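You operate a simulated robot arm through the tools that you are given. There is no shell and no other tool. Be economical: measure what you need, move in short steps, check, and stop when the job is done.

You run a simulated robot arm. Do the job below in one go: nothing can be reset, and whatever is moved stays where it is left.

Task
Put the clear cartridge labelled "yellow" from the green top of unit three on the grey top of unit three and the clear cartridge marked "cyan" on top of the teal block. Take the blue pad on the grey top of unit two and put it away on the back of the proof bench. Any order will do. Set down upright: clear cartridge.

The check looks at the end state, three seconds after you hand in, the way a careful person would. Anything else that was tipped, shoved, dropped, spilled or broken makes it a failure.

Robot
A 7-joint arm with a fingered hand on a trunk, on a base that drives. Base frame: it is fixed to the floor where the robot stands at the start and does not move with it; the origin is under the middle of the robot, x ahead of it, y to its left, z up; the surface under the hand at the start is at about z = 100. Units: cm, degrees, N and s.
Its first joint turns from -149.0 to 149.0 degrees. Places, roughly: back of the proof bench (20x29 cm) [-232, 272, 84]; blue pad [225, 150, 100]; grey top of unit three [230, 0, 100]. Payload 3.5 kg.
The TCP is the grasp point between the finger pads, 3 cm short of the fingertips. In the tool frame z runs along the fingers and y along their closing line. Largest opening 10.4 cm; the body of the gripper starts 3.5 cm behind the TCP. The gripper is a hand of 4 fingers: y runs from the thumb to the fingers, the wrist lies at [-1.5, -11, -18.6] in the tool frame.
Orientation is that of the tool frame in the base frame, as a unit quaternion [x, y, z, w]. With the fingers straight down and the wrist toward the robot, the tool's x, y and z point along [0, 1, 0], [1, 0, 0] and [0, 0, -1] of the base frame.

Tools
- The arm moves only by the tool move_arm. Its argument "targets" is a list of rows, each a list of 2 entries, a list of its own where there are three numbers: the turn, a rotation vector about the tool's x, y, z in degrees, then the shift along the tool's x, y, z in mm. In form: [[[wx, wy, wz], [x, y, z]], ...]. A call has 1 to 12 rows; each row shifts and turns the commanded pose from where the row before left it, along the tool's axes as they then stand. Each row takes 0.2 s and may step no farther than 5 cm and 8.6 degrees from the row before; otherwise, the whole call is refused. A pose out of reach is approached as far as the arm can. The call stops where the force on the tool passes 40 N (or 10 N more than at its start, if that is more) or the arm is blocked; 0.2 s more then pass. In this call time passes only in rows, and 0.2 s behind the last. The reply holds the time, the measured pose of the TCP, the force on the tool along the base axes, the opening and the grip force, in the units named above and with some noise, with the torque about the TCP (base axes, N m) and any sound that the robot's microphone picked up, and new pictures: "show" is both (left out), scene, wrist or none.
- Cameras (640 x 400 px; columns grow to the right, rows downward): "scene" is now at [4.46, 14.8, 158.28]; the picture's right is [-0.23, -0.97, 0.00], its down [-0.41, 0.10, -0.91] and it looks along [0.88, -0.21, -0.42] (base axes); focal length 265 px, centre (320, 200). "wrist" rides on the gripper at [6.1, -9.2, -13] in the tool frame; the picture's right is [-0.81, 0.28, -0.52], its down [-0.53, -0.71, 0.46] and it looks along [-0.24, 0.64, 0.72] (tool axes); focal length 275 px, centre (320, 200). There is no depth. A picture from a camera that has moved, and an enlarged one, comes with that camera's place and axes in the base frame and with its lens.
- raise_lower(by): slides the trunk up (or, below 0, down) by that many cm; the arm and the scene camera ride with it, the base frame stays. It gives what a move gives, with no picture.
- drive_base(legs): drives the robot by 1 to 6 legs, each [ahead, left, turn to the left] in cm, cm and degrees, along the robot's own axes; the way and the turn of a leg run together, so that a leg with both is an arc; at most 150 cm and 180 degrees a leg. The arm and the cameras ride along, it lands a little off, and it stops where it bumps. It gives what a move gives, and a new picture of the scene camera.
- move_fingers(index, middle, ring, thumb_bend, thumb_turn): sets how far each is bent, from 0 (flat) to 100 (curled in); at 30 the hand is open as for a grip, at 70 the pads meet at the TCP. One left out holds its place. A second passes; each finger stops where it meets its share of the squeeze, and holds until it gets a number again. It is the only way to open and close the hand. It gives what a move gives, with no picture; readings hold the bend of each and the force on the fingers (four entries, about 0 where the hand has none), thumb and palm. thumb_turn goes from beside the hand (0) to across from the fingers (100), as for a grip.
- turn_head(pan, tilt): turns the head with the scene camera to pan (to the left, within 155 degrees either way) and tilt (down, from -29 to 69), counted from straight ahead of the robot. It gives what a move gives, and a new picture of the scene camera.
- close_up(camera, box): a new picture of the part [left, top, right, bottom] of that camera's present view, enlarged. The clock stands still meanwhile.
- job_done(): hands the job in; it is judged then, once.

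Go step by step. Nothing tells you exact positions but the pictures and the camera data: compare them with the known pose of the tool, close in by small moves and look again before you grip or let go. The budget is 165 turns and 260 pictures, counting those below and the enlarged ones. Unless the task says otherwise, let go and move clear before handing in, and close with one line.

The tools are called after "Emit:" by a JSON object that holds its "op" and its "data". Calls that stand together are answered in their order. move_arm: Moves the arm, as the interface text tells. Its arguments: {"type":"object","properties":{"targets":{"type":"array"},"show":{"type":"string","enum":["both","scene","wrist","none"]}},"required":["targets"]} The other tools are called the same way: raise_lower (by) slides the trunk up or down; move_fingers (index, middle, ring, thumb_bend, thumb_turn) moves the fingers one by one; drive_base (legs) drives the base; turn_head (pan, tilt) turns the head that bears the scene camera; close_up (camera, box) takes an enlarged picture of a part of a camera's view; job_done () hands the job in.

At the start:

```text
time_s: 0.0
eef_pos: [65.03, 6.47, 128.5]
ee_rot: [0.707, 0.707, 0.0, 0.0]
wrist_force: [-0.5, 0.0, -0.6]
torque: [-0.03, -0.01, 0.0]
width: 10.38
grip_force: 0.0
shape: jaw
bend: [30.0, 30.0, 30.0, 30.0, 98.0]
finger forces: [0.0, 0.0, 0.1, 0.0, 0.0, 0.0]
trunk travel left (down, up): [-60.0, 11.0]
robot x, y, heading: [-0.01, 0.58, 0.0]
head pan, tilt: [-13.4, 24.9]
```

scene: 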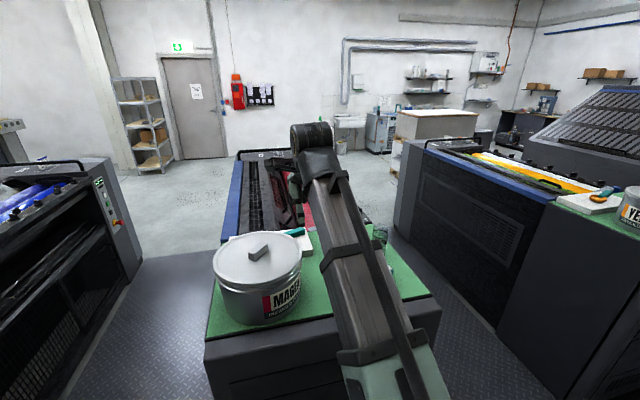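
wrist: 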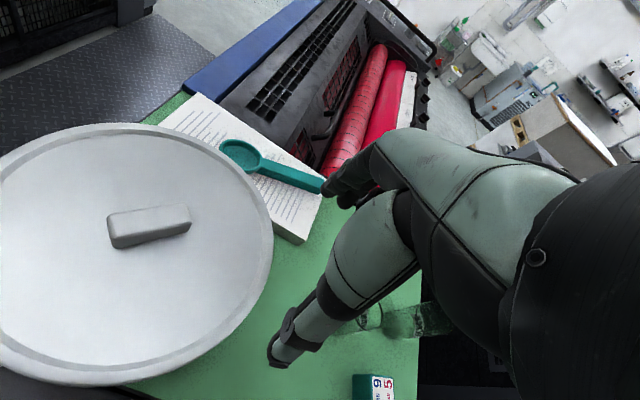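

I see the unit ahead (magenta, presumably unit three) with a green top carrying a can, a notepad, a teal block and clear things near the hand. First I look around with the head and zoom in.

Emit:
{"op": "turn_head", "data": {"pan": -10, "tilt": 50}}

Emit:
{"op": "close_up", "data": {"camera": "wrist", "box": [220, 220, 460, 400]}}

Emit:
{"op": "turn_head", "data": {"pan": 140, "tilt": 20}}

Emit:
{"op": "turn_head", "data": {"pan": 60, "tilt": 20}}

```text
time_s: 0.9
eef_pos: [65.05, 6.41, 128.44]
ee_rot: [0.707, 0.707, 0.0, 0.0]
wrist_force: [0.1, -0.1, 0.5]
torque: [-0.01, 0.01, 0.03]
width: 10.38
grip_force: 0.1
shape: jaw
bend: [30.0, 30.0, 30.0, 30.0, 98.0]
finger forces: [0.0, 0.0, 0.0, 0.0, 0.0, 0.0]
trunk travel left (down, up): [-60.0, 11.0]
robot x, y, heading: [-0.06, -0.15, -0.1]
head pan, tilt: [-10.0, 50.0]
camera scene: at [3.08, 15.6, 154.52], right [-0.17, -0.98, 0.0], down [-0.75, 0.13, -0.64], along [0.63, -0.11, -0.77], focal length 265 px, centre (320, 200)
```

scene: 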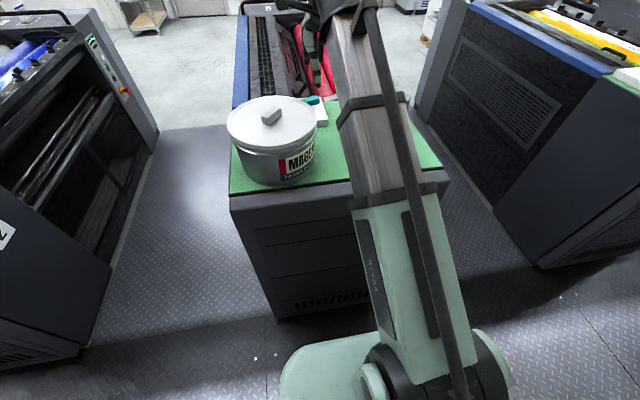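

```text
2.22 times, centred on (340, 310) of wrist
camera zoom: at [55.91, 12.38, 141.41], right [0.28, -0.81, 0.52], down [-0.71, -0.53, -0.46], along [0.64, -0.24, -0.72], focal length 612 px, centre (276, -44)
```

zoom: 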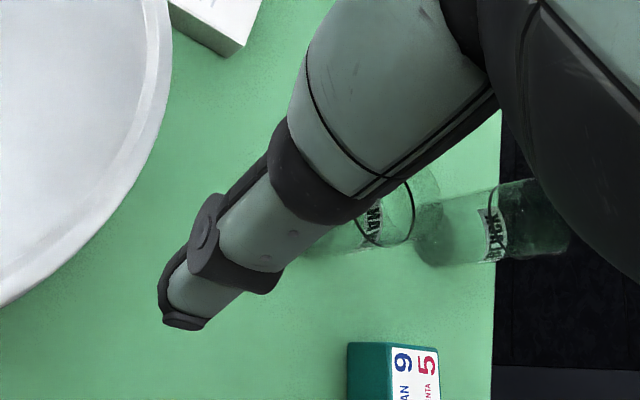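

```text
time_s: 3.2
eef_pos: [64.95, 6.28, 128.54]
ee_rot: [0.707, 0.707, 0.0, 0.0]
wrist_force: [-0.5, -1.1, -0.4]
torque: [-0.01, 0.0, -0.01]
width: 10.36
grip_force: 0.0
shape: jaw
bend: [30.0, 30.0, 30.0, 30.0, 98.0]
finger forces: [0.1, 0.0, 0.1, 0.0, 0.0, 0.0]
trunk travel left (down, up): [-60.0, 11.0]
robot x, y, heading: [0.36, 0.19, -0.1]
head pan, tilt: [140.0, 20.0]
camera scene: at [-11.63, 22.92, 159.07], right [0.64, 0.77, 0.0], down [0.26, -0.22, -0.94], along [-0.72, 0.6, -0.34], focal length 265 px, centre (320, 200)
```

scene: 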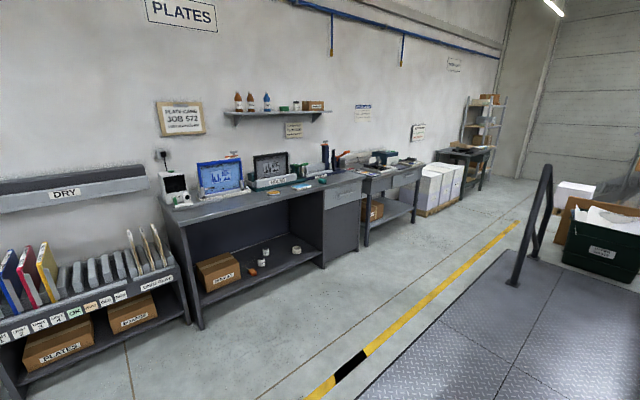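

```text
time_s: 4.8
eef_pos: [65.03, 6.25, 128.46]
ee_rot: [0.707, 0.707, -0.001, 0.0]
wrist_force: [-0.5, -0.4, -0.8]
torque: [0.02, -0.02, -0.01]
width: 10.35
grip_force: 0.0
shape: jaw
bend: [30.0, 30.0, 30.0, 30.0, 98.0]
finger forces: [0.0, 0.0, 0.0, 0.0, 0.1, 0.0]
trunk travel left (down, up): [-60.0, 11.0]
robot x, y, heading: [-0.16, -0.16, -0.1]
head pan, tilt: [60.0, 20.0]
camera scene: at [0.15, 25.0, 159.07], right [0.87, -0.5, 0.0], down [-0.17, -0.3, -0.94], along [0.47, 0.81, -0.34], focal length 265 px, centre (320, 200)
```

scene: 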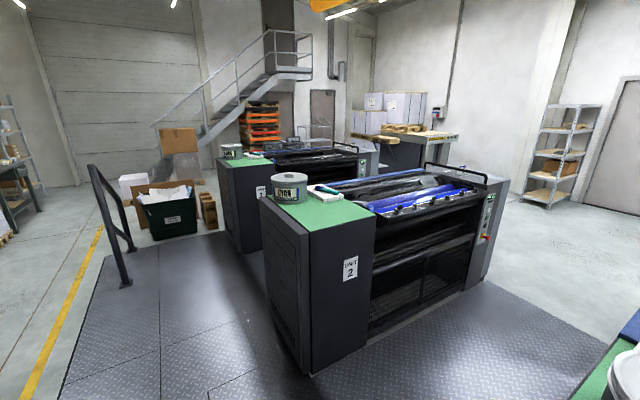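

Unit two (left) has a cyan can; the proof bench is behind left along the wall. The arm hides the clear cartridges, so I lift it and move it to the right to free the view.

Emit:
{"op": "move_arm", "data": {"targets": [[[0, 0, 0], [0, 0, -50]], [[0, 0, 0], [-20, 0, -45]], [[0, 0, 0], [-50, 0, 0]], [[0, 0, 0], [-50, 0, 0]], [[0, 0, 0], [-50, 0, 0]], [[0, 0, 0], [-50, 0, 0]], [[0, 0, 0], [-50, 0, 0]], [[0, 0, 0], [-50, 0, 0]], [[0, 0, 0], [-50, 0, 0]], [[0, 0, 0], [-50, 0, 0]], [[0, 0, 0], [-50, 0, 0]], [[0, 0, 0], [-50, 0, 0]]], "show": "none"}}

Emit:
{"op": "turn_head", "data": {"pan": -18, "tilt": 40}}

Emit:
{"op": "close_up", "data": {"camera": "scene", "box": [220, 80, 460, 230]}}

```text
time_s: 7.4
eef_pos: [64.88, -46.14, 137.88]
ee_rot: [0.707, 0.707, 0.0, 0.0]
wrist_force: [-0.4, 0.2, -0.4]
torque: [-0.01, -0.01, 0.01]
width: 10.39
grip_force: 0.1
shape: jaw
bend: [30.0, 30.0, 30.0, 30.0, 98.0]
finger forces: [0.1, 0.0, 0.0, 0.0, 0.0, 0.0]
trunk travel left (down, up): [-60.0, 11.0]
robot x, y, heading: [0.12, -0.09, 0.0]
head pan, tilt: [60.0, 20.0]
```

```text
time_s: 8.9
eef_pos: [64.87, -46.01, 137.93]
ee_rot: [0.707, 0.707, 0.0, 0.0]
wrist_force: [-0.8, 0.3, -0.2]
torque: [0.02, 0.0, -0.02]
width: 10.35
grip_force: 0.1
shape: jaw
bend: [30.0, 30.0, 30.0, 30.0, 98.0]
finger forces: [0.0, 0.0, 0.0, 0.0, 0.0, 0.1]
trunk travel left (down, up): [-60.0, 11.0]
robot x, y, heading: [0.42, 0.19, 0.0]
head pan, tilt: [-18.0, 40.0]
camera scene: at [3.58, 14.31, 155.93], right [-0.31, -0.95, 0.0], down [-0.61, 0.2, -0.77], along [0.73, -0.24, -0.64], focal length 265 px, centre (320, 200)
```

scene: 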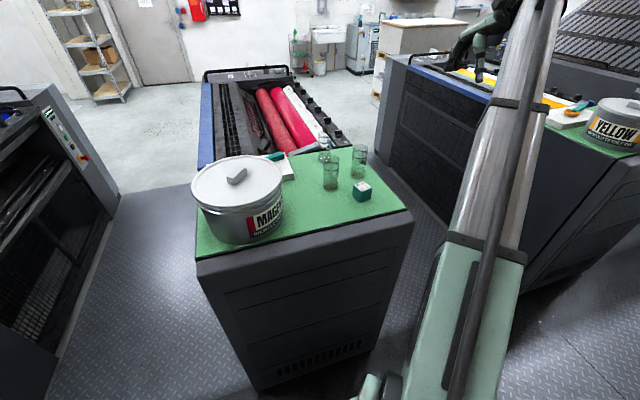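

```text
2.67 times, centred on (340, 155) of scene
camera zoom: at [3.58, 14.31, 155.93], right [-0.31, -0.95, 0.0], down [-0.61, 0.2, -0.77], along [0.73, -0.24, -0.64], focal length 707 px, centre (267, 320)
```

zoom: 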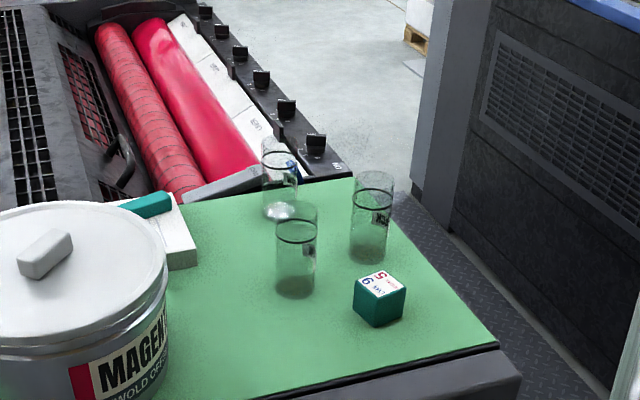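

Three clear cartridges and the teal block are on the green top. I zoom to read labels.

Emit:
{"op": "close_up", "data": {"camera": "scene", "box": [310, 140, 380, 200]}}

Emit:
{"op": "close_up", "data": {"camera": "wrist", "box": [0, 0, 640, 400]}}

```text
6.67 times, centred on (345, 170) of scene
camera zoom: at [3.58, 14.31, 155.93], right [-0.31, -0.95, 0.0], down [-0.61, 0.2, -0.77], along [0.73, -0.24, -0.64], focal length 1768 px, centre (153, 400)
```

zoom: 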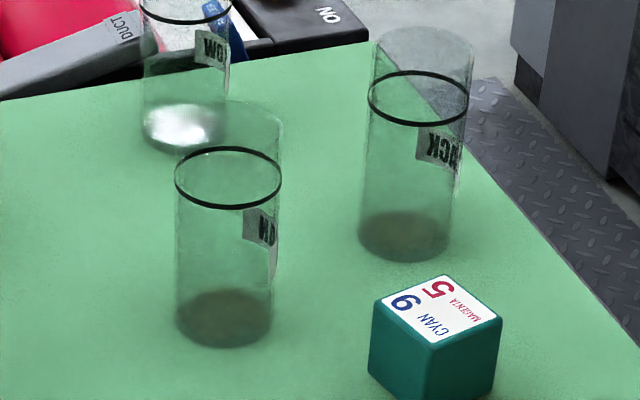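

```text
1.00 times, centred on (320, 200) of wrist (not enlarged: the box is as wide or as high as the picture)
camera zoom: at [55.78, -39.97, 150.89], right [0.28, -0.81, 0.52], down [-0.71, -0.53, -0.46], along [0.64, -0.24, -0.72], focal length 275 px, centre (320, 200)
```

zoom: 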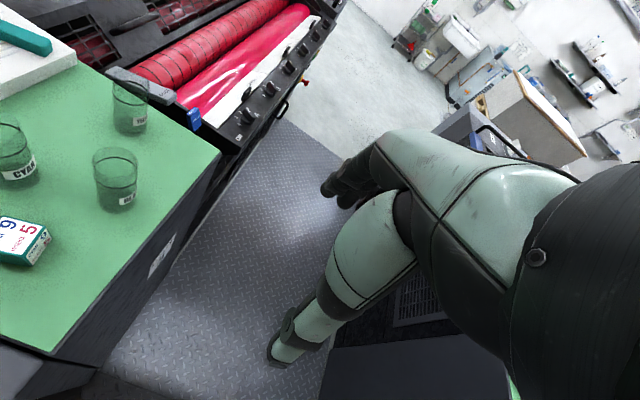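

The labels face right; I zoom the wrist picture to read them.

Emit:
{"op": "close_up", "data": {"camera": "wrist", "box": [0, 60, 180, 272]}}

Emit:
{"op": "close_up", "data": {"camera": "wrist", "box": [90, 70, 190, 220]}}

```text
1.89 times, centred on (90, 166) of wrist
camera zoom: at [55.78, -39.97, 150.89], right [0.28, -0.81, 0.52], down [-0.71, -0.53, -0.46], along [0.64, -0.24, -0.72], focal length 519 px, centre (754, 264)
```

zoom: 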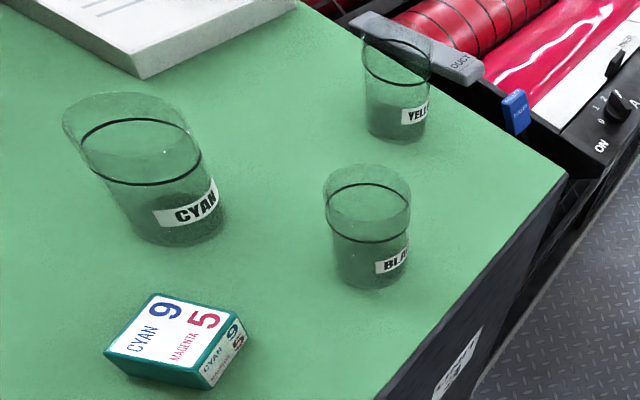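

```text
2.67 times, centred on (140, 145) of wrist
camera zoom: at [55.78, -39.97, 150.89], right [0.28, -0.81, 0.52], down [-0.71, -0.53, -0.46], along [0.64, -0.24, -0.72], focal length 734 px, centre (800, 347)
```

zoom: 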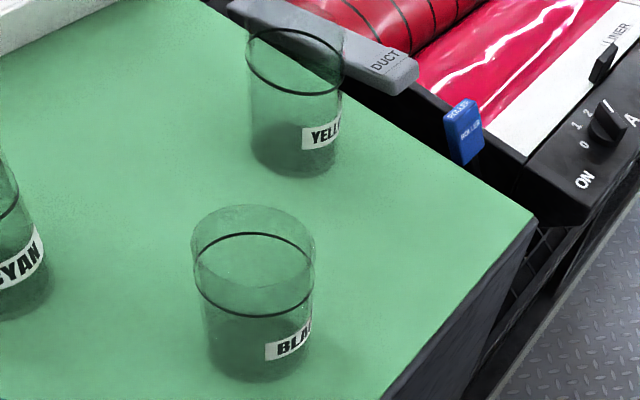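

Labels: CYAN near-left at about (72,-12), BLACK at (76,-24), YELLOW at (91,-16), block at (65,-21), all standing, about 11.5 cm tall. I move the open hand above CYAN and check.

Emit:
{"op": "move_arm", "data": {"targets": [[[0, 0, 0], [49, 10, 0]], [[0, 0, 0], [49, 10, 0]], [[0, 0, 0], [49, 10, 0]], [[0, 0, 0], [49, 10, 0]], [[0, 0, 0], [49, 10, 0]], [[0, 0, 0], [49, 10, 0]], [[0, 0, 0], [48, 10, 0]], [[0, 0, 0], [0, 0, 45]], [[0, 0, 0], [0, 0, 45]], [[0, 0, 0], [0, 0, 39]]]}}

```text
time_s: 11.1
eef_pos: [72.24, -11.61, 124.66]
ee_rot: [0.707, 0.707, 0.0, 0.001]
wrist_force: [0.7, -0.1, -0.2]
torque: [0.01, 0.01, -0.03]
width: 10.33
grip_force: 0.1
shape: jaw
bend: [30.0, 30.0, 30.0, 30.0, 98.0]
finger forces: [0.1, 0.0, 0.0, 0.0, 0.1, 0.0]
trunk travel left (down, up): [-60.0, 11.0]
robot x, y, heading: [0.03, 0.13, -0.1]
head pan, tilt: [-18.0, 40.0]
camera scene: at [3.59, 14.32, 155.93], right [-0.31, -0.95, 0.0], down [-0.61, 0.2, -0.77], along [0.73, -0.24, -0.64], focal length 265 px, centre (320, 200)
camera wrist: at [63.22, -5.53, 137.57], right [0.28, -0.81, 0.52], down [-0.71, -0.53, -0.46], along [0.65, -0.24, -0.72], focal length 275 px, centre (320, 200)
```

scene: 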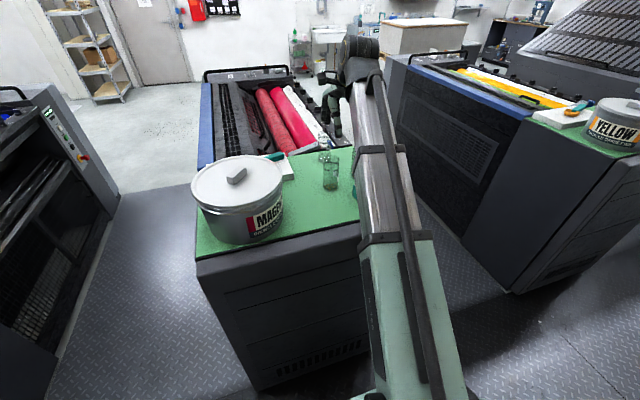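
wrist: 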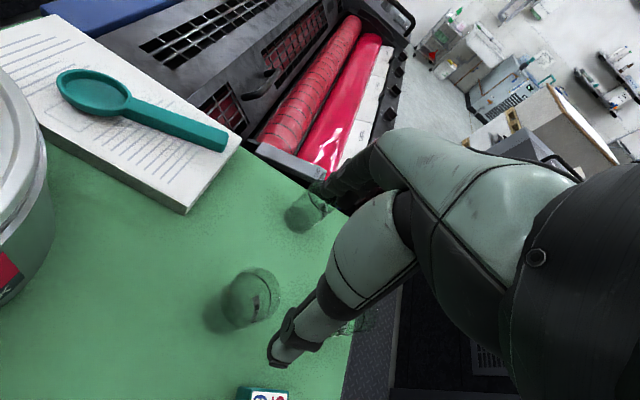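

Cyan's projected place agrees with the wrist picture within half a cm. One zoom, then descend.

Emit:
{"op": "close_up", "data": {"camera": "wrist", "box": [180, 240, 340, 400]}}

Emit:
{"op": "close_up", "data": {"camera": "scene", "box": [280, 40, 400, 200]}}

```text
2.50 times, centred on (260, 320) of wrist
camera zoom: at [63.22, -5.53, 137.57], right [0.28, -0.81, 0.52], down [-0.71, -0.53, -0.46], along [0.65, -0.24, -0.72], focal length 688 px, centre (470, -100)
```

zoom: 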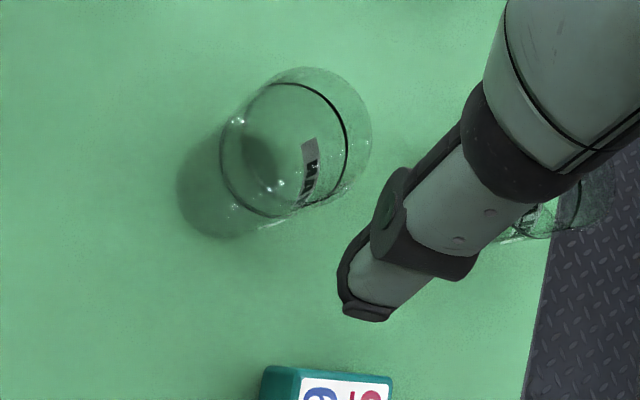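

```text
2.50 times, centred on (340, 120) of scene
camera zoom: at [3.59, 14.32, 155.93], right [-0.31, -0.95, 0.0], down [-0.61, 0.2, -0.77], along [0.73, -0.24, -0.64], focal length 663 px, centre (270, 400)
```

zoom: 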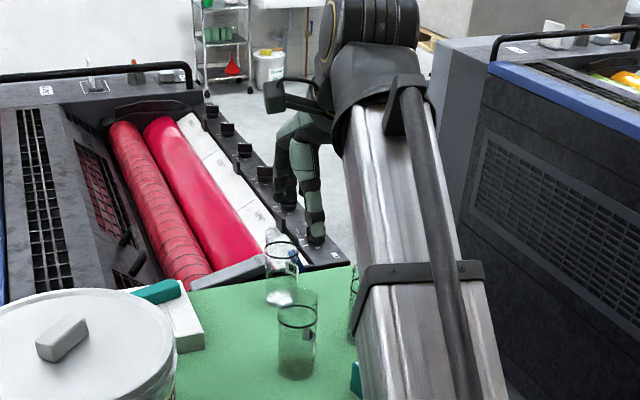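

Aligned within 2 mm; descending to z≈109.

Emit:
{"op": "move_arm", "data": {"targets": [[[0, 0, 0], [0, 0, 45]], [[0, 0, 0], [0, 0, 45]], [[0, 0, 0], [0, 0, 40]], [[0, 0, 0], [0, 0, 27]]], "show": "wrist"}}

Emit:
{"op": "close_up", "data": {"camera": "wrist", "box": [220, 160, 420, 380]}}

```text
time_s: 12.1
eef_pos: [72.34, -11.6, 109.06]
ee_rot: [0.707, 0.707, 0.0, 0.0]
wrist_force: [-0.3, -0.5, 0.0]
torque: [-0.01, 0.01, 0.0]
width: 10.37
grip_force: 0.1
shape: jaw
bend: [30.0, 30.0, 30.0, 30.0, 98.0]
finger forces: [0.0, 0.0, 0.0, 0.0, 0.1, 0.0]
trunk travel left (down, up): [-60.0, 11.0]
robot x, y, heading: [0.07, -0.12, 0.0]
head pan, tilt: [-18.0, 40.0]
camera wrist: at [63.22, -5.57, 122.1], right [0.27, -0.81, 0.52], down [-0.71, -0.53, -0.46], along [0.65, -0.24, -0.72], focal length 275 px, centre (320, 200)
```

wrist: 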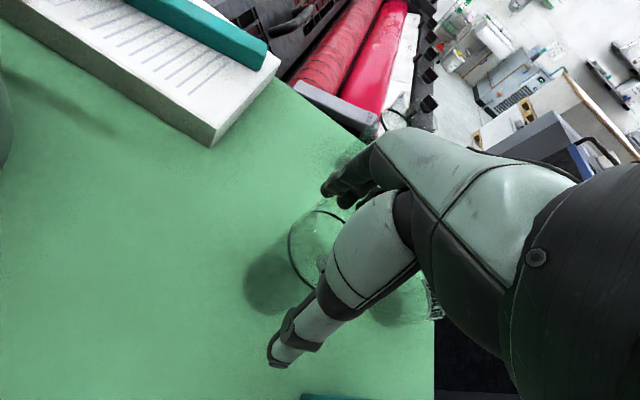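

```text
1.82 times, centred on (320, 270) of wrist
camera zoom: at [63.22, -5.57, 122.1], right [0.27, -0.81, 0.52], down [-0.71, -0.53, -0.46], along [0.65, -0.24, -0.72], focal length 500 px, centre (320, 73)
```

zoom: 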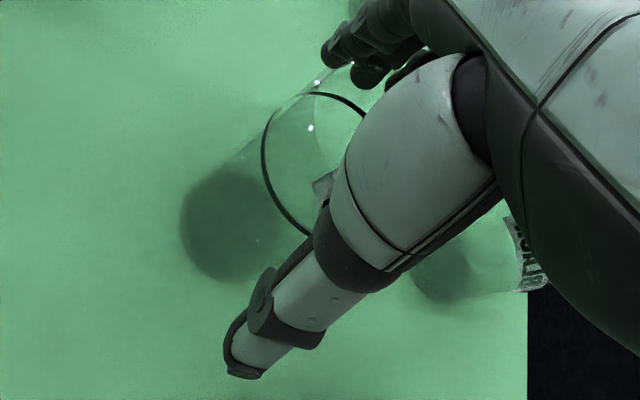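

The cartridge stands between thumb and fingers; I close.

Emit:
{"op": "move_fingers", "data": {"index": 60, "middle": 60, "ring": 60, "thumb_bend": 60}}

Emit:
{"op": "close_up", "data": {"camera": "wrist", "box": [220, 160, 420, 380]}}

```text
time_s: 13.1
eef_pos: [72.27, -11.62, 109.23]
ee_rot: [0.707, 0.707, -0.001, 0.0]
wrist_force: [0.8, 0.0, 0.5]
torque: [-0.01, -0.04, 0.0]
width: 4.38
grip_force: 6.7
shape: fingers
bend: [54.0, 56.0, 60.0, 53.0, 97.0]
finger forces: [3.6, 3.4, 0.1, 0.0, 6.6, 0.0]
trunk travel left (down, up): [-60.0, 11.0]
robot x, y, heading: [0.02, 0.02, -0.0]
head pan, tilt: [-18.0, 40.0]
```

```text
1.82 times, centred on (320, 270) of wrist
camera zoom: at [63.22, -5.58, 122.14], right [0.28, -0.81, 0.52], down [-0.71, -0.53, -0.46], along [0.64, -0.24, -0.72], focal length 500 px, centre (320, 73)
```

zoom: 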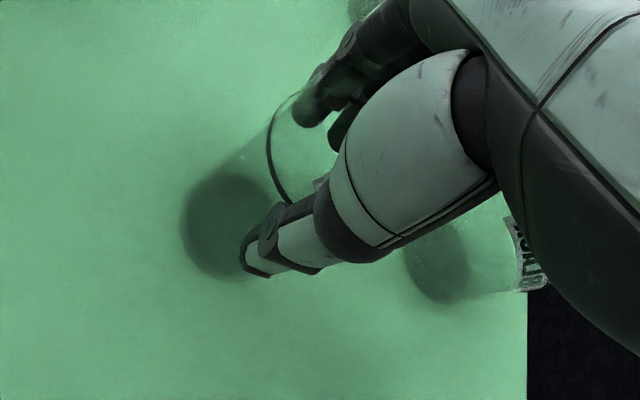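

Index, middle and thumb hold it at 6.7 N. I lift slightly and check.

Emit:
{"op": "move_arm", "data": {"targets": [[[0, 0, 0], [0, 0, -20]], [[0, 0, 0], [0, 0, -40]], [[0, 0, 0], [0, 0, -45]]]}}

Emit:
{"op": "close_up", "data": {"camera": "wrist", "box": [180, 160, 380, 380]}}

```text
time_s: 13.9
eef_pos: [71.96, -11.3, 119.9]
ee_rot: [0.707, 0.707, 0.0, 0.0]
wrist_force: [0.1, -0.2, -1.3]
torque: [0.02, 0.0, 0.02]
width: 4.36
grip_force: 6.5
shape: fingers
bend: [54.0, 56.0, 60.0, 53.0, 97.0]
finger forces: [3.7, 3.3, 0.1, 0.0, 6.5, 0.0]
trunk travel left (down, up): [-60.0, 11.0]
robot x, y, heading: [0.55, 0.11, 0.1]
head pan, tilt: [-18.0, 40.0]
camera scene: at [3.58, 14.31, 155.92], right [-0.31, -0.95, 0.0], down [-0.61, 0.2, -0.77], along [0.73, -0.24, -0.64], focal length 265 px, centre (320, 200)
camera wrist: at [62.88, -5.29, 132.85], right [0.28, -0.81, 0.52], down [-0.71, -0.53, -0.46], along [0.64, -0.24, -0.72], focal length 275 px, centre (320, 200)
```

scene: 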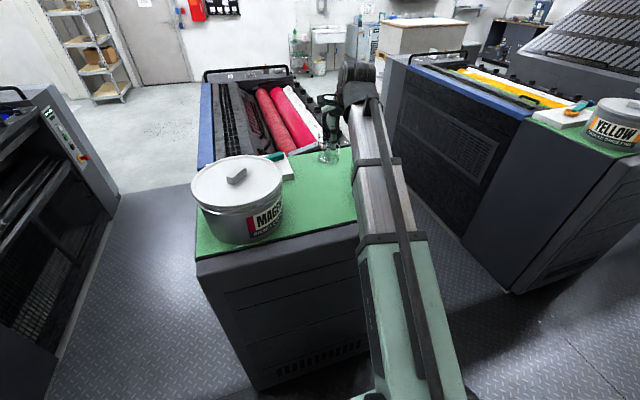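
wrist: 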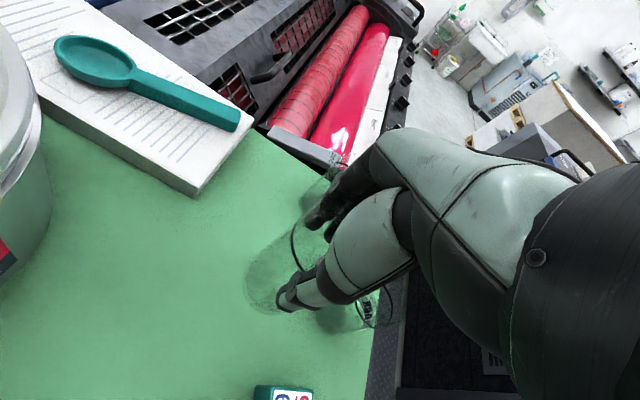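

```text
1.82 times, centred on (280, 270) of wrist
camera zoom: at [62.88, -5.29, 132.85], right [0.28, -0.81, 0.52], down [-0.71, -0.53, -0.46], along [0.64, -0.24, -0.72], focal length 500 px, centre (393, 73)
```

zoom: 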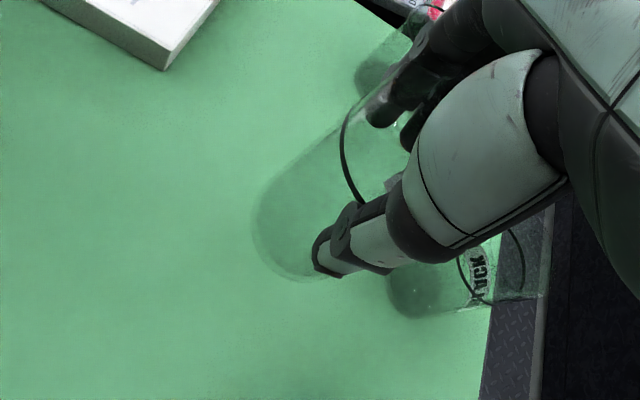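

Held securely and upright, bottom about 9.1 cm below the TCP. Block top centre comes out near (64.2,-19.8); moving over it.

Emit:
{"op": "move_arm", "data": {"targets": [[[0, 0, 0], [0, -40, -10]], [[0, 0, 0], [-28, -39, 0]], [[0, 0, 0], [-28, 0, 0]], [[0, 0, 0], [-27, 0, 0]]], "show": "wrist"}}

Emit:
{"op": "close_up", "data": {"camera": "wrist", "box": [180, 160, 380, 380]}}

Emit:
{"op": "close_up", "data": {"camera": "scene", "box": [280, 80, 440, 240]}}

```text
time_s: 14.9
eef_pos: [64.4, -19.71, 121.05]
ee_rot: [0.707, 0.707, 0.0, 0.0]
wrist_force: [-0.2, -0.6, -2.0]
torque: [0.02, 0.0, -0.01]
width: 4.38
grip_force: 6.6
shape: fingers
bend: [54.0, 57.0, 60.0, 53.0, 97.0]
finger forces: [3.6, 3.2, 0.0, 0.1, 6.5, 0.0]
trunk travel left (down, up): [-60.0, 11.0]
robot x, y, heading: [-0.21, 0.08, -0.1]
head pan, tilt: [-18.0, 40.0]
camera wrist: at [55.2, -13.73, 134.0], right [0.28, -0.81, 0.52], down [-0.71, -0.53, -0.46], along [0.64, -0.24, -0.72], focal length 275 px, centre (320, 200)
```

wrist: 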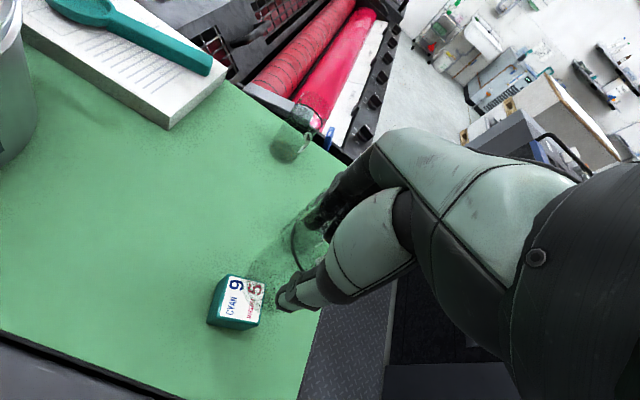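

```text
1.82 times, centred on (280, 270) of wrist
camera zoom: at [55.2, -13.73, 134.0], right [0.28, -0.81, 0.52], down [-0.71, -0.53, -0.46], along [0.64, -0.24, -0.72], focal length 500 px, centre (393, 73)
```

zoom: 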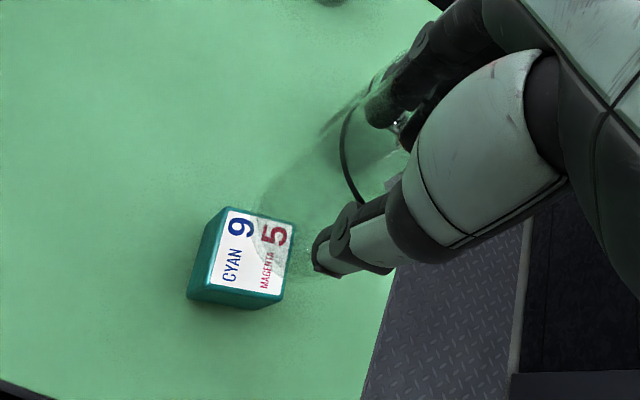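

```text
2.50 times, centred on (360, 160) of scene
camera zoom: at [3.6, 14.28, 155.93], right [-0.31, -0.95, 0.0], down [-0.61, 0.2, -0.77], along [0.73, -0.24, -0.64], focal length 663 px, centre (220, 300)
```

zoom: 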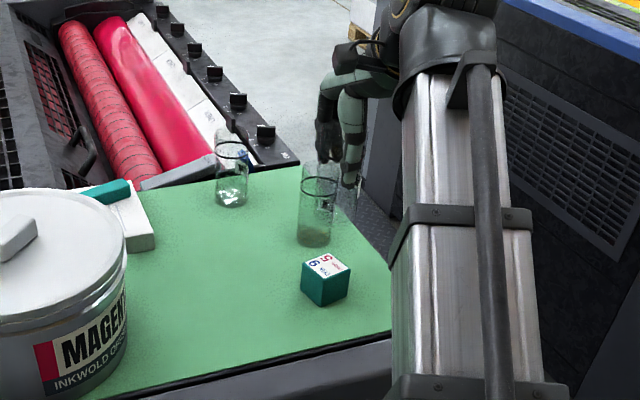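

Block top centre confirmed at about (64.0,-19.7), top z≈104.4. Lowering to just above it.

Emit:
{"op": "move_arm", "data": {"targets": [[[0, 0, 0], [0, -3, 30]], [[0, 0, 0], [0, 0, 25]], [[0, 0, 0], [0, 0, 13]]], "show": "wrist"}}

Emit:
{"op": "close_up", "data": {"camera": "wrist", "box": [180, 160, 380, 380]}}

Emit:
{"op": "close_up", "data": {"camera": "scene", "box": [310, 120, 400, 210]}}

```text
time_s: 15.7
eef_pos: [63.87, -19.46, 114.11]
ee_rot: [0.707, 0.707, 0.0, -0.001]
wrist_force: [0.1, 0.1, -1.7]
torque: [-0.02, 0.01, 0.0]
width: 4.36
grip_force: 6.8
shape: fingers
bend: [54.0, 57.0, 60.0, 53.0, 97.0]
finger forces: [3.7, 3.2, 0.1, 0.0, 6.4, 0.0]
trunk travel left (down, up): [-60.0, 11.0]
robot x, y, heading: [-0.07, -0.11, 0.3]
head pan, tilt: [-18.0, 40.0]
camera wrist: at [54.77, -13.53, 127.03], right [0.28, -0.81, 0.52], down [-0.71, -0.53, -0.46], along [0.64, -0.24, -0.72], focal length 275 px, centre (320, 200)
```

wrist: 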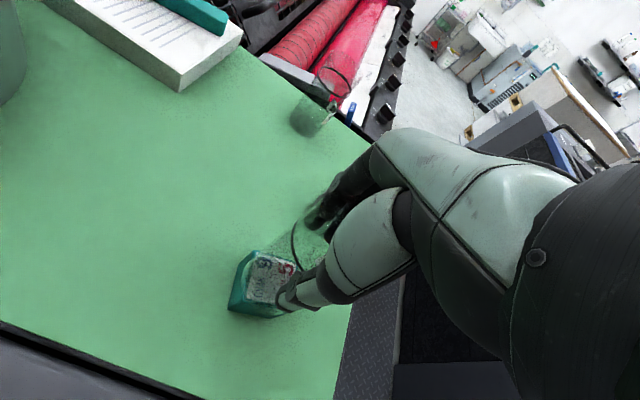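

```text
1.82 times, centred on (280, 270) of wrist
camera zoom: at [54.77, -13.53, 127.03], right [0.28, -0.81, 0.52], down [-0.71, -0.53, -0.46], along [0.64, -0.24, -0.72], focal length 500 px, centre (393, 73)
```

zoom: 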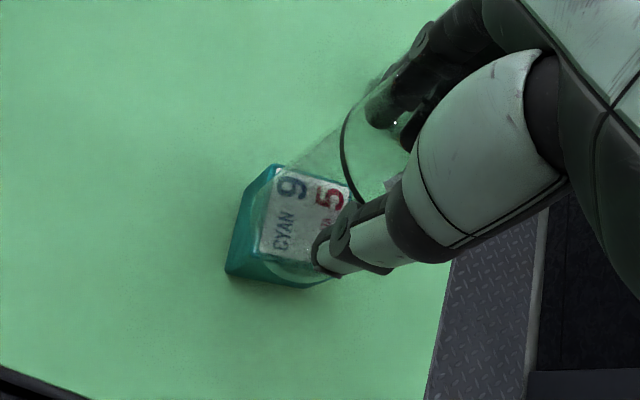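

```text
4.44 times, centred on (355, 165) of scene
camera zoom: at [3.6, 14.3, 155.93], right [-0.31, -0.95, 0.0], down [-0.61, 0.2, -0.77], along [0.73, -0.24, -0.64], focal length 1179 px, centre (164, 356)
```

zoom: 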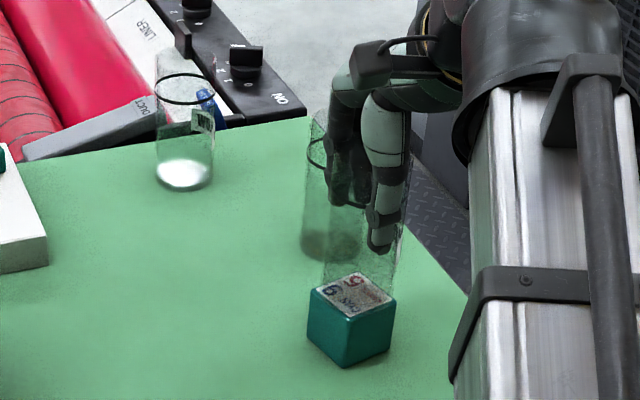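

Centred on the block. Lowering the last millimetres.

Emit:
{"op": "move_arm", "data": {"targets": [[[0, 0, 0], [0, 0, 3]], [[0, 0, 0], [0, 0, 2]]], "show": "none"}}

Emit:
{"op": "close_up", "data": {"camera": "scene", "box": [335, 140, 385, 210]}}

```text
time_s: 16.3
eef_pos: [63.84, -19.61, 113.68]
ee_rot: [0.707, 0.708, 0.0, 0.002]
wrist_force: [-1.6, 1.1, 8.2]
torque: [0.02, -0.05, -0.01]
width: 4.38
grip_force: 7.7
shape: fingers
bend: [55.0, 57.0, 60.0, 53.0, 97.0]
finger forces: [3.8, 3.1, 0.0, 0.1, 7.9, 0.1]
trunk travel left (down, up): [-60.0, 11.0]
robot x, y, heading: [0.09, 0.37, -0.1]
head pan, tilt: [-18.0, 40.0]
```

```text
5.71 times, centred on (360, 175) of scene
camera zoom: at [3.5, 14.34, 155.94], right [-0.31, -0.95, 0.0], down [-0.61, 0.2, -0.77], along [0.73, -0.24, -0.64], focal length 1516 px, centre (91, 343)
```

zoom: 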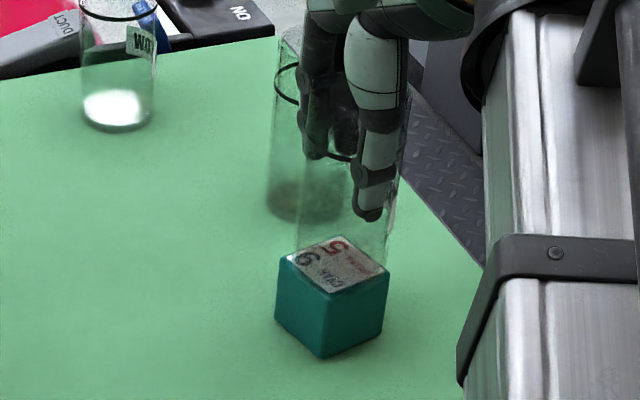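

Contact (8 N). I ease off 2 mm and release.

Emit:
{"op": "move_arm", "data": {"targets": [[[0, 0, 0], [0, 0, -2]]], "show": "none"}}

Emit:
{"op": "move_fingers", "data": {"index": 30, "middle": 30, "ring": 30, "thumb_bend": 30}}

Emit:
{"op": "close_up", "data": {"camera": "scene", "box": [310, 120, 400, 210]}}

```text
time_s: 16.7
eef_pos: [63.7, -19.55, 113.76]
ee_rot: [0.708, 0.707, 0.0, 0.0]
wrist_force: [0.7, 1.1, 3.2]
torque: [0.03, -0.1, 0.01]
width: 4.34
grip_force: 7.1
shape: fingers
bend: [55.0, 57.0, 60.0, 53.0, 97.0]
finger forces: [4.1, 3.3, 0.0, 0.1, 6.9, 0.0]
trunk travel left (down, up): [-60.0, 11.0]
robot x, y, heading: [0.06, 0.19, -0.1]
head pan, tilt: [-18.0, 40.0]
```

```text
time_s: 17.7
eef_pos: [63.69, -19.65, 113.62]
ee_rot: [0.707, 0.707, 0.001, 0.001]
wrist_force: [-0.5, -0.4, 0.7]
torque: [0.01, 0.01, 0.0]
width: 10.28
grip_force: 0.0
shape: fingers
bend: [30.0, 30.0, 30.0, 30.0, 97.0]
finger forces: [0.1, 0.0, 0.1, 0.0, 0.0, 0.0]
trunk travel left (down, up): [-60.0, 11.0]
robot x, y, heading: [-0.03, 0.32, 0.2]
head pan, tilt: [-18.0, 40.0]
```

```text
4.44 times, centred on (355, 165) of scene
camera zoom: at [3.58, 14.3, 155.93], right [-0.31, -0.95, 0.0], down [-0.61, 0.2, -0.77], along [0.73, -0.24, -0.64], focal length 1179 px, centre (164, 356)
```

zoom: 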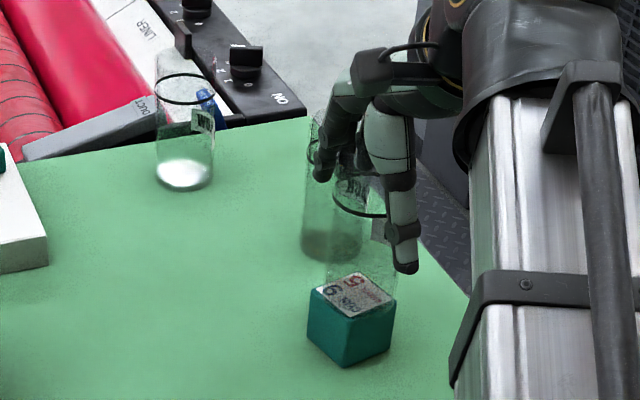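

Cyan stands on the block. I rise straight up and go above YELLOW at about (91,-16).

Emit:
{"op": "move_arm", "data": {"targets": [[[0, 0, 0], [0, 0, -50]], [[0, 0, 0], [0, 0, -50]], [[0, 0, 0], [0, 0, -50]], [[0, 0, 0], [10, 0, -20]], [[0, 0, 0], [12, 45, 0]], [[0, 0, 0], [12, 45, 0]], [[0, 0, 0], [0, 45, 0]], [[0, 0, 0], [0, 45, 0]], [[0, 0, 0], [0, 45, 0]], [[0, 0, 0], [0, 45, 0]]]}}

Emit:
{"op": "close_up", "data": {"camera": "wrist", "box": [140, 180, 390, 400]}}

Emit:
{"op": "close_up", "data": {"camera": "scene", "box": [290, 90, 400, 210]}}

```text
time_s: 19.9
eef_pos: [90.88, -16.28, 130.71]
ee_rot: [0.707, 0.707, 0.001, 0.0]
wrist_force: [0.0, -0.1, 0.0]
torque: [0.0, -0.02, 0.02]
width: 10.3
grip_force: 0.0
shape: fingers
bend: [30.0, 30.0, 30.0, 30.0, 97.0]
finger forces: [0.1, 0.0, 0.0, 0.1, 0.1, 0.0]
trunk travel left (down, up): [-60.0, 11.0]
robot x, y, heading: [0.12, 0.24, -0.1]
head pan, tilt: [-18.0, 40.0]
camera scene: at [3.65, 14.29, 155.92], right [-0.31, -0.95, 0.0], down [-0.61, 0.2, -0.77], along [0.73, -0.24, -0.64], focal length 265 px, centre (320, 200)
camera wrist: at [81.78, -10.28, 143.68], right [0.28, -0.81, 0.52], down [-0.71, -0.53, -0.46], along [0.64, -0.24, -0.72], focal length 275 px, centre (320, 200)
```

scene: 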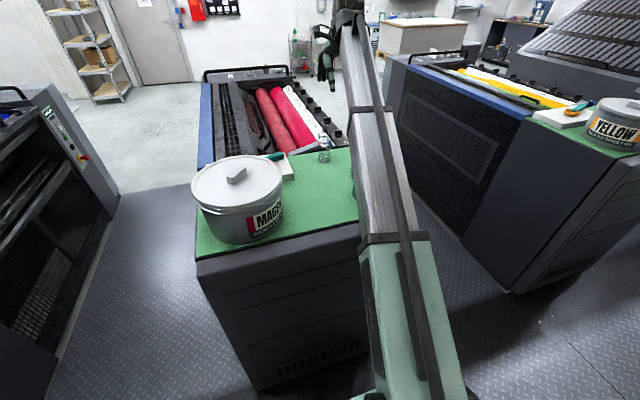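
wrist: 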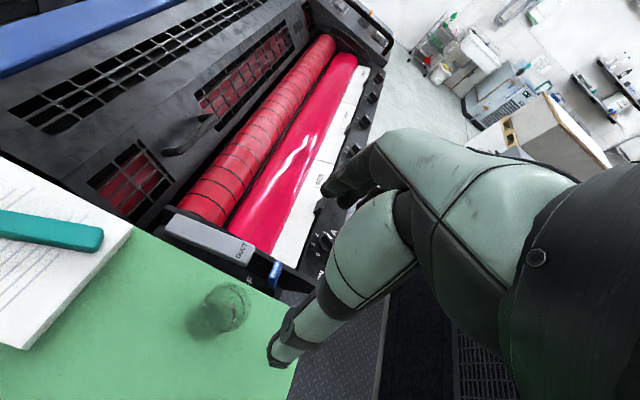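

```text
1.82 times, centred on (265, 290) of wrist
camera zoom: at [81.78, -10.28, 143.68], right [0.28, -0.81, 0.52], down [-0.71, -0.53, -0.46], along [0.64, -0.24, -0.72], focal length 500 px, centre (420, 36)
```

zoom: 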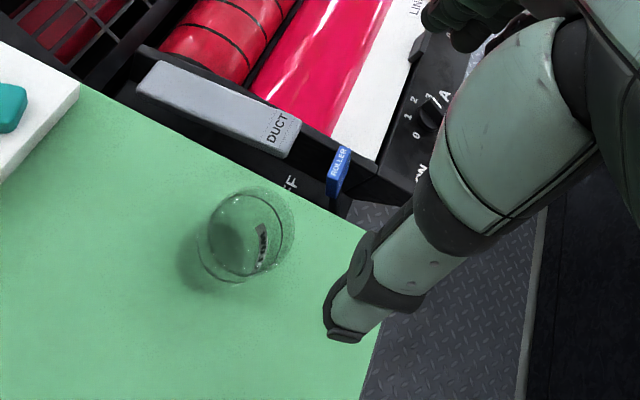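

```text
3.33 times, centred on (345, 150) of scene
camera zoom: at [3.65, 14.29, 155.92], right [-0.31, -0.95, 0.0], down [-0.61, 0.2, -0.77], along [0.73, -0.24, -0.64], focal length 884 px, centre (237, 367)
```

zoom: 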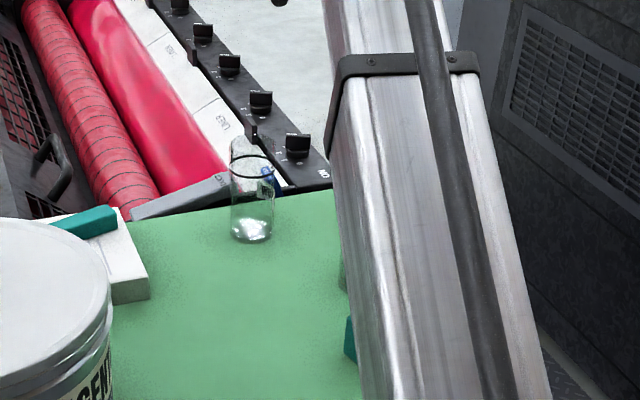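

Yellow is at about (90.2,-15.8) by the wrist view; the DUCT bar and ROLLER lever tops (~103) lie below where fingertips will go (106). Correct and descend in two stages.

Emit:
{"op": "move_arm", "data": {"targets": [[[0, 0, 0], [5, -7, 40]], [[0, 0, 0], [0, 0, 40]], [[0, 0, 0], [0, 0, 40]]], "show": "none"}}

Emit:
{"op": "close_up", "data": {"camera": "wrist", "box": [140, 180, 390, 400]}}

```text
time_s: 20.7
eef_pos: [90.21, -15.5, 118.69]
ee_rot: [0.707, 0.708, 0.0, -0.001]
wrist_force: [-0.8, 0.8, 0.3]
torque: [0.04, 0.02, -0.04]
width: 10.3
grip_force: 0.0
shape: fingers
bend: [30.0, 30.0, 30.0, 30.0, 97.0]
finger forces: [0.1, 0.0, 0.1, 0.0, 0.0, 0.0]
trunk travel left (down, up): [-60.0, 11.0]
robot x, y, heading: [0.24, 0.41, 0.0]
head pan, tilt: [-18.0, 40.0]
```

```text
1.82 times, centred on (265, 290) of wrist
camera zoom: at [81.09, -9.47, 131.63], right [0.28, -0.81, 0.52], down [-0.71, -0.53, -0.46], along [0.64, -0.24, -0.72], focal length 500 px, centre (420, 36)
```

zoom: 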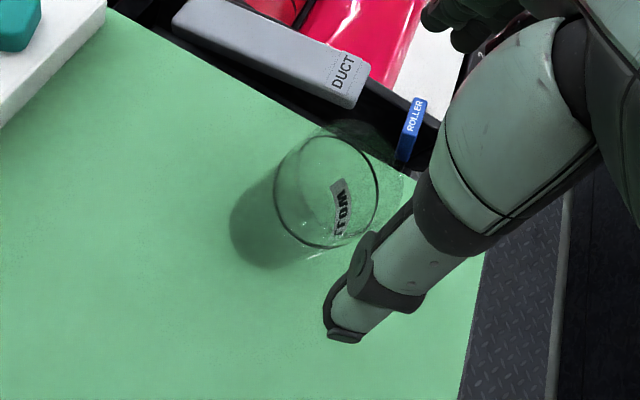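

Alignment is good (ring centre (89.8,-15.5)). Final descent and close.

Emit:
{"op": "move_arm", "data": {"targets": [[[0, 0, 0], [0, -3, 40]], [[0, 0, 0], [0, 0, 35]], [[0, 0, 0], [0, 0, 22]]], "show": "none"}}

Emit:
{"op": "close_up", "data": {"camera": "wrist", "box": [220, 160, 420, 380]}}

Emit:
{"op": "close_up", "data": {"camera": "scene", "box": [290, 90, 400, 210]}}

```text
time_s: 21.5
eef_pos: [89.86, -15.48, 108.88]
ee_rot: [0.707, 0.707, 0.0, 0.0]
wrist_force: [-0.2, -0.3, -0.4]
torque: [0.04, 0.02, -0.01]
width: 10.31
grip_force: 0.1
shape: fingers
bend: [30.0, 30.0, 30.0, 30.0, 97.0]
finger forces: [0.0, 0.0, 0.0, 0.1, 0.0, 0.0]
trunk travel left (down, up): [-60.0, 11.0]
robot x, y, heading: [-0.04, 0.07, -0.2]
head pan, tilt: [-18.0, 40.0]
```

```text
1.82 times, centred on (320, 270) of wrist
camera zoom: at [80.71, -9.48, 121.85], right [0.27, -0.81, 0.52], down [-0.71, -0.53, -0.46], along [0.64, -0.24, -0.72], focal length 500 px, centre (320, 73)
```

zoom: 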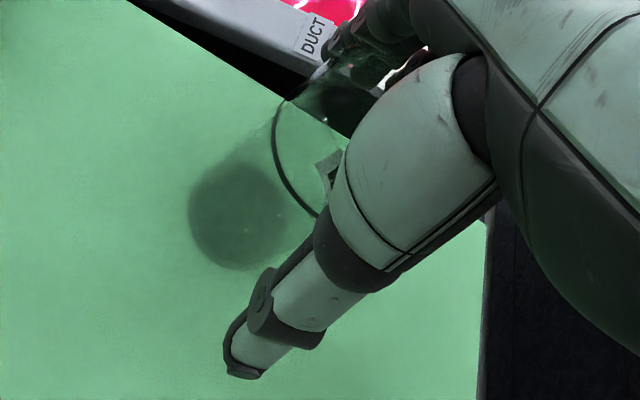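

```text
3.33 times, centred on (345, 150) of scene
camera zoom: at [3.59, 14.3, 155.93], right [-0.31, -0.95, 0.0], down [-0.61, 0.2, -0.77], along [0.73, -0.24, -0.64], focal length 884 px, centre (237, 367)
```

zoom: 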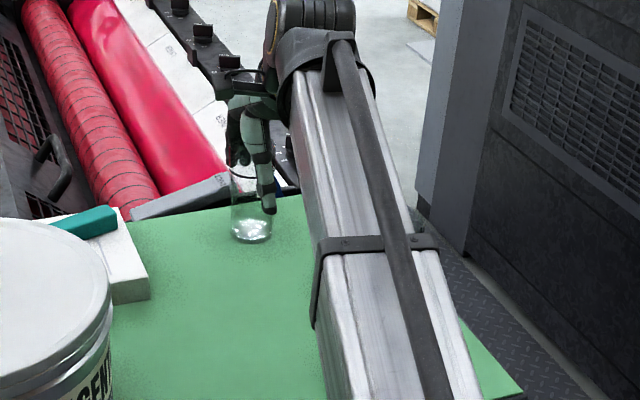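

Same relation as with cyan. Closing.

Emit:
{"op": "move_fingers", "data": {"index": 60, "middle": 60, "ring": 60, "thumb_bend": 60}}

Emit:
{"op": "move_arm", "data": {"targets": [[[0, 0, 0], [0, 0, -20]], [[0, 0, 0], [0, 0, -45]], [[0, 0, 0], [0, 0, -45]], [[0, 0, 0], [0, 0, -45]], [[0, 0, 0], [0, 0, -45]], [[0, 0, 0], [0, 0, -45]]]}}

```text
time_s: 22.5
eef_pos: [89.74, -15.5, 108.9]
ee_rot: [0.707, 0.707, -0.001, -0.001]
wrist_force: [-0.3, 0.3, -0.2]
torque: [0.04, -0.03, 0.0]
width: 4.3
grip_force: 6.7
shape: fingers
bend: [54.0, 56.0, 60.0, 54.0, 97.0]
finger forces: [3.5, 3.2, 0.0, 0.0, 6.9, 0.0]
trunk travel left (down, up): [-60.0, 11.0]
robot x, y, heading: [0.05, -0.36, -0.2]
head pan, tilt: [-18.0, 40.0]
```

```text
time_s: 23.9
eef_pos: [89.64, -15.94, 133.86]
ee_rot: [0.708, 0.707, 0.0, 0.0]
wrist_force: [0.4, -0.2, -0.7]
torque: [0.02, 0.01, -0.03]
width: 4.34
grip_force: 6.9
shape: fingers
bend: [54.0, 57.0, 60.0, 54.0, 97.0]
finger forces: [3.5, 3.0, 0.0, 0.0, 6.7, 0.0]
trunk travel left (down, up): [-60.0, 11.0]
robot x, y, heading: [-0.3, -0.12, -0.1]
head pan, tilt: [-18.0, 40.0]
camera scene: at [3.57, 14.3, 155.92], right [-0.31, -0.95, 0.0], down [-0.61, 0.2, -0.77], along [0.73, -0.24, -0.64], focal length 265 px, centre (320, 200)
camera wrist: at [80.6, -9.87, 146.78], right [0.28, -0.81, 0.52], down [-0.71, -0.53, -0.46], along [0.64, -0.24, -0.72], focal length 275 px, centre (320, 200)
```

scene: 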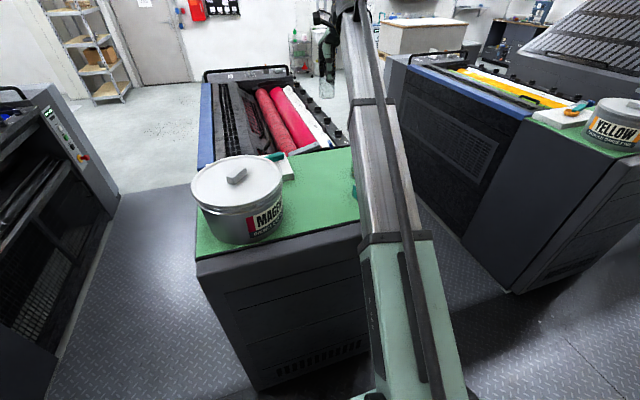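
wrist: 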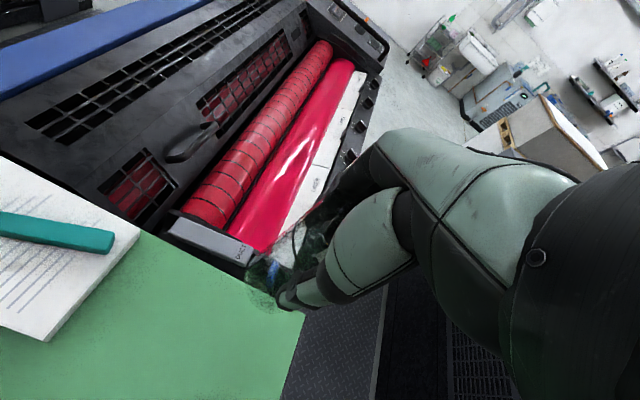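

Yellow is held. The left aisle (y≈32…129) lets me reach both grey tops. I retract the hand to about (65,0,142) and check that cyan still stands.

Emit:
{"op": "move_arm", "data": {"targets": [[[0, 0, 0], [0, 0, -45]], [[0, 0, 0], [0, -25, -35]], [[0, 0, 0], [25, -40, 0]], [[0, 0, 0], [25, -40, 0]], [[0, 0, 0], [25, -40, 0]], [[0, 0, 0], [25, -40, 0]], [[0, 0, 0], [25, -40, 0]], [[0, 0, 0], [25, -25, 0]]], "show": "none"}}

Emit:
{"op": "turn_head", "data": {"pan": 45, "tilt": 45}}

Emit:
{"op": "turn_head", "data": {"pan": -18, "tilt": 40}}

```text
time_s: 25.7
eef_pos: [64.06, -0.87, 141.05]
ee_rot: [0.707, 0.707, 0.0, 0.0]
wrist_force: [0.3, 0.2, -0.2]
torque: [0.02, 0.02, -0.01]
width: 4.31
grip_force: 7.1
shape: fingers
bend: [54.0, 57.0, 60.0, 54.0, 97.0]
finger forces: [3.6, 3.2, 0.1, 0.1, 6.7, 0.0]
out of reach, approached as far as the arm can: row 1
trunk travel left (down, up): [-60.0, 11.0]
robot x, y, heading: [0.17, -0.07, 0.2]
head pan, tilt: [-18.0, 40.0]
```

```text
time_s: 27.0
eef_pos: [64.26, -0.86, 140.92]
ee_rot: [0.707, 0.707, 0.0, 0.0]
wrist_force: [0.0, 0.4, -1.4]
torque: [-0.01, 0.0, 0.03]
width: 4.34
grip_force: 6.0
shape: fingers
bend: [54.0, 57.0, 60.0, 54.0, 97.0]
finger forces: [3.5, 3.2, 0.0, 0.0, 6.8, 0.0]
trunk travel left (down, up): [-60.0, 11.0]
robot x, y, heading: [-0.12, 0.15, -0.1]
head pan, tilt: [45.0, 45.0]
camera scene: at [1.26, 22.68, 155.2], right [0.71, -0.71, 0.0], down [-0.5, -0.5, -0.71], along [0.5, 0.5, -0.71], focal length 265 px, centre (320, 200)
```

scene: 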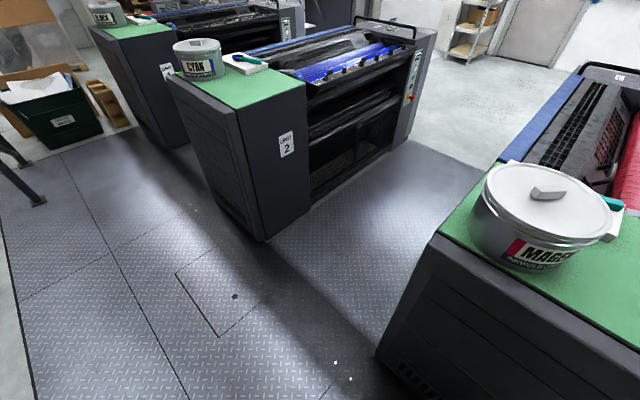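

```text
time_s: 28.3
eef_pos: [64.18, -0.89, 140.89]
ee_rot: [0.707, 0.707, 0.0, 0.001]
wrist_force: [0.1, -0.6, -1.5]
torque: [-0.03, -0.01, 0.02]
width: 4.34
grip_force: 6.6
shape: fingers
bend: [54.0, 57.0, 60.0, 54.0, 97.0]
finger forces: [3.5, 3.2, 0.0, 0.0, 6.6, 0.0]
trunk travel left (down, up): [-60.0, 11.0]
robot x, y, heading: [-0.03, -0.15, 0.0]
head pan, tilt: [-18.0, 40.0]
camera scene: at [3.6, 14.31, 155.92], right [-0.31, -0.95, 0.0], down [-0.61, 0.2, -0.77], along [0.73, -0.24, -0.64], focal length 265 px, centre (320, 200)
```

scene: 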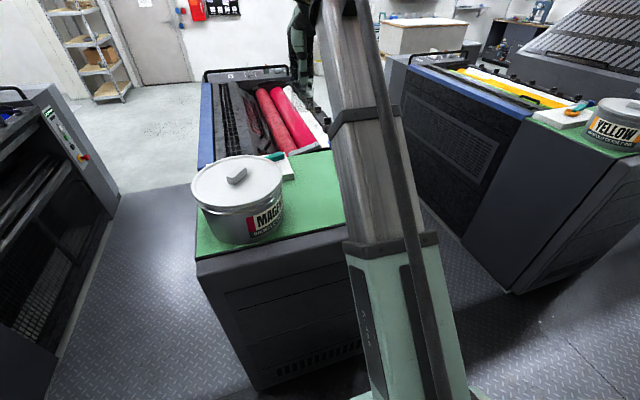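

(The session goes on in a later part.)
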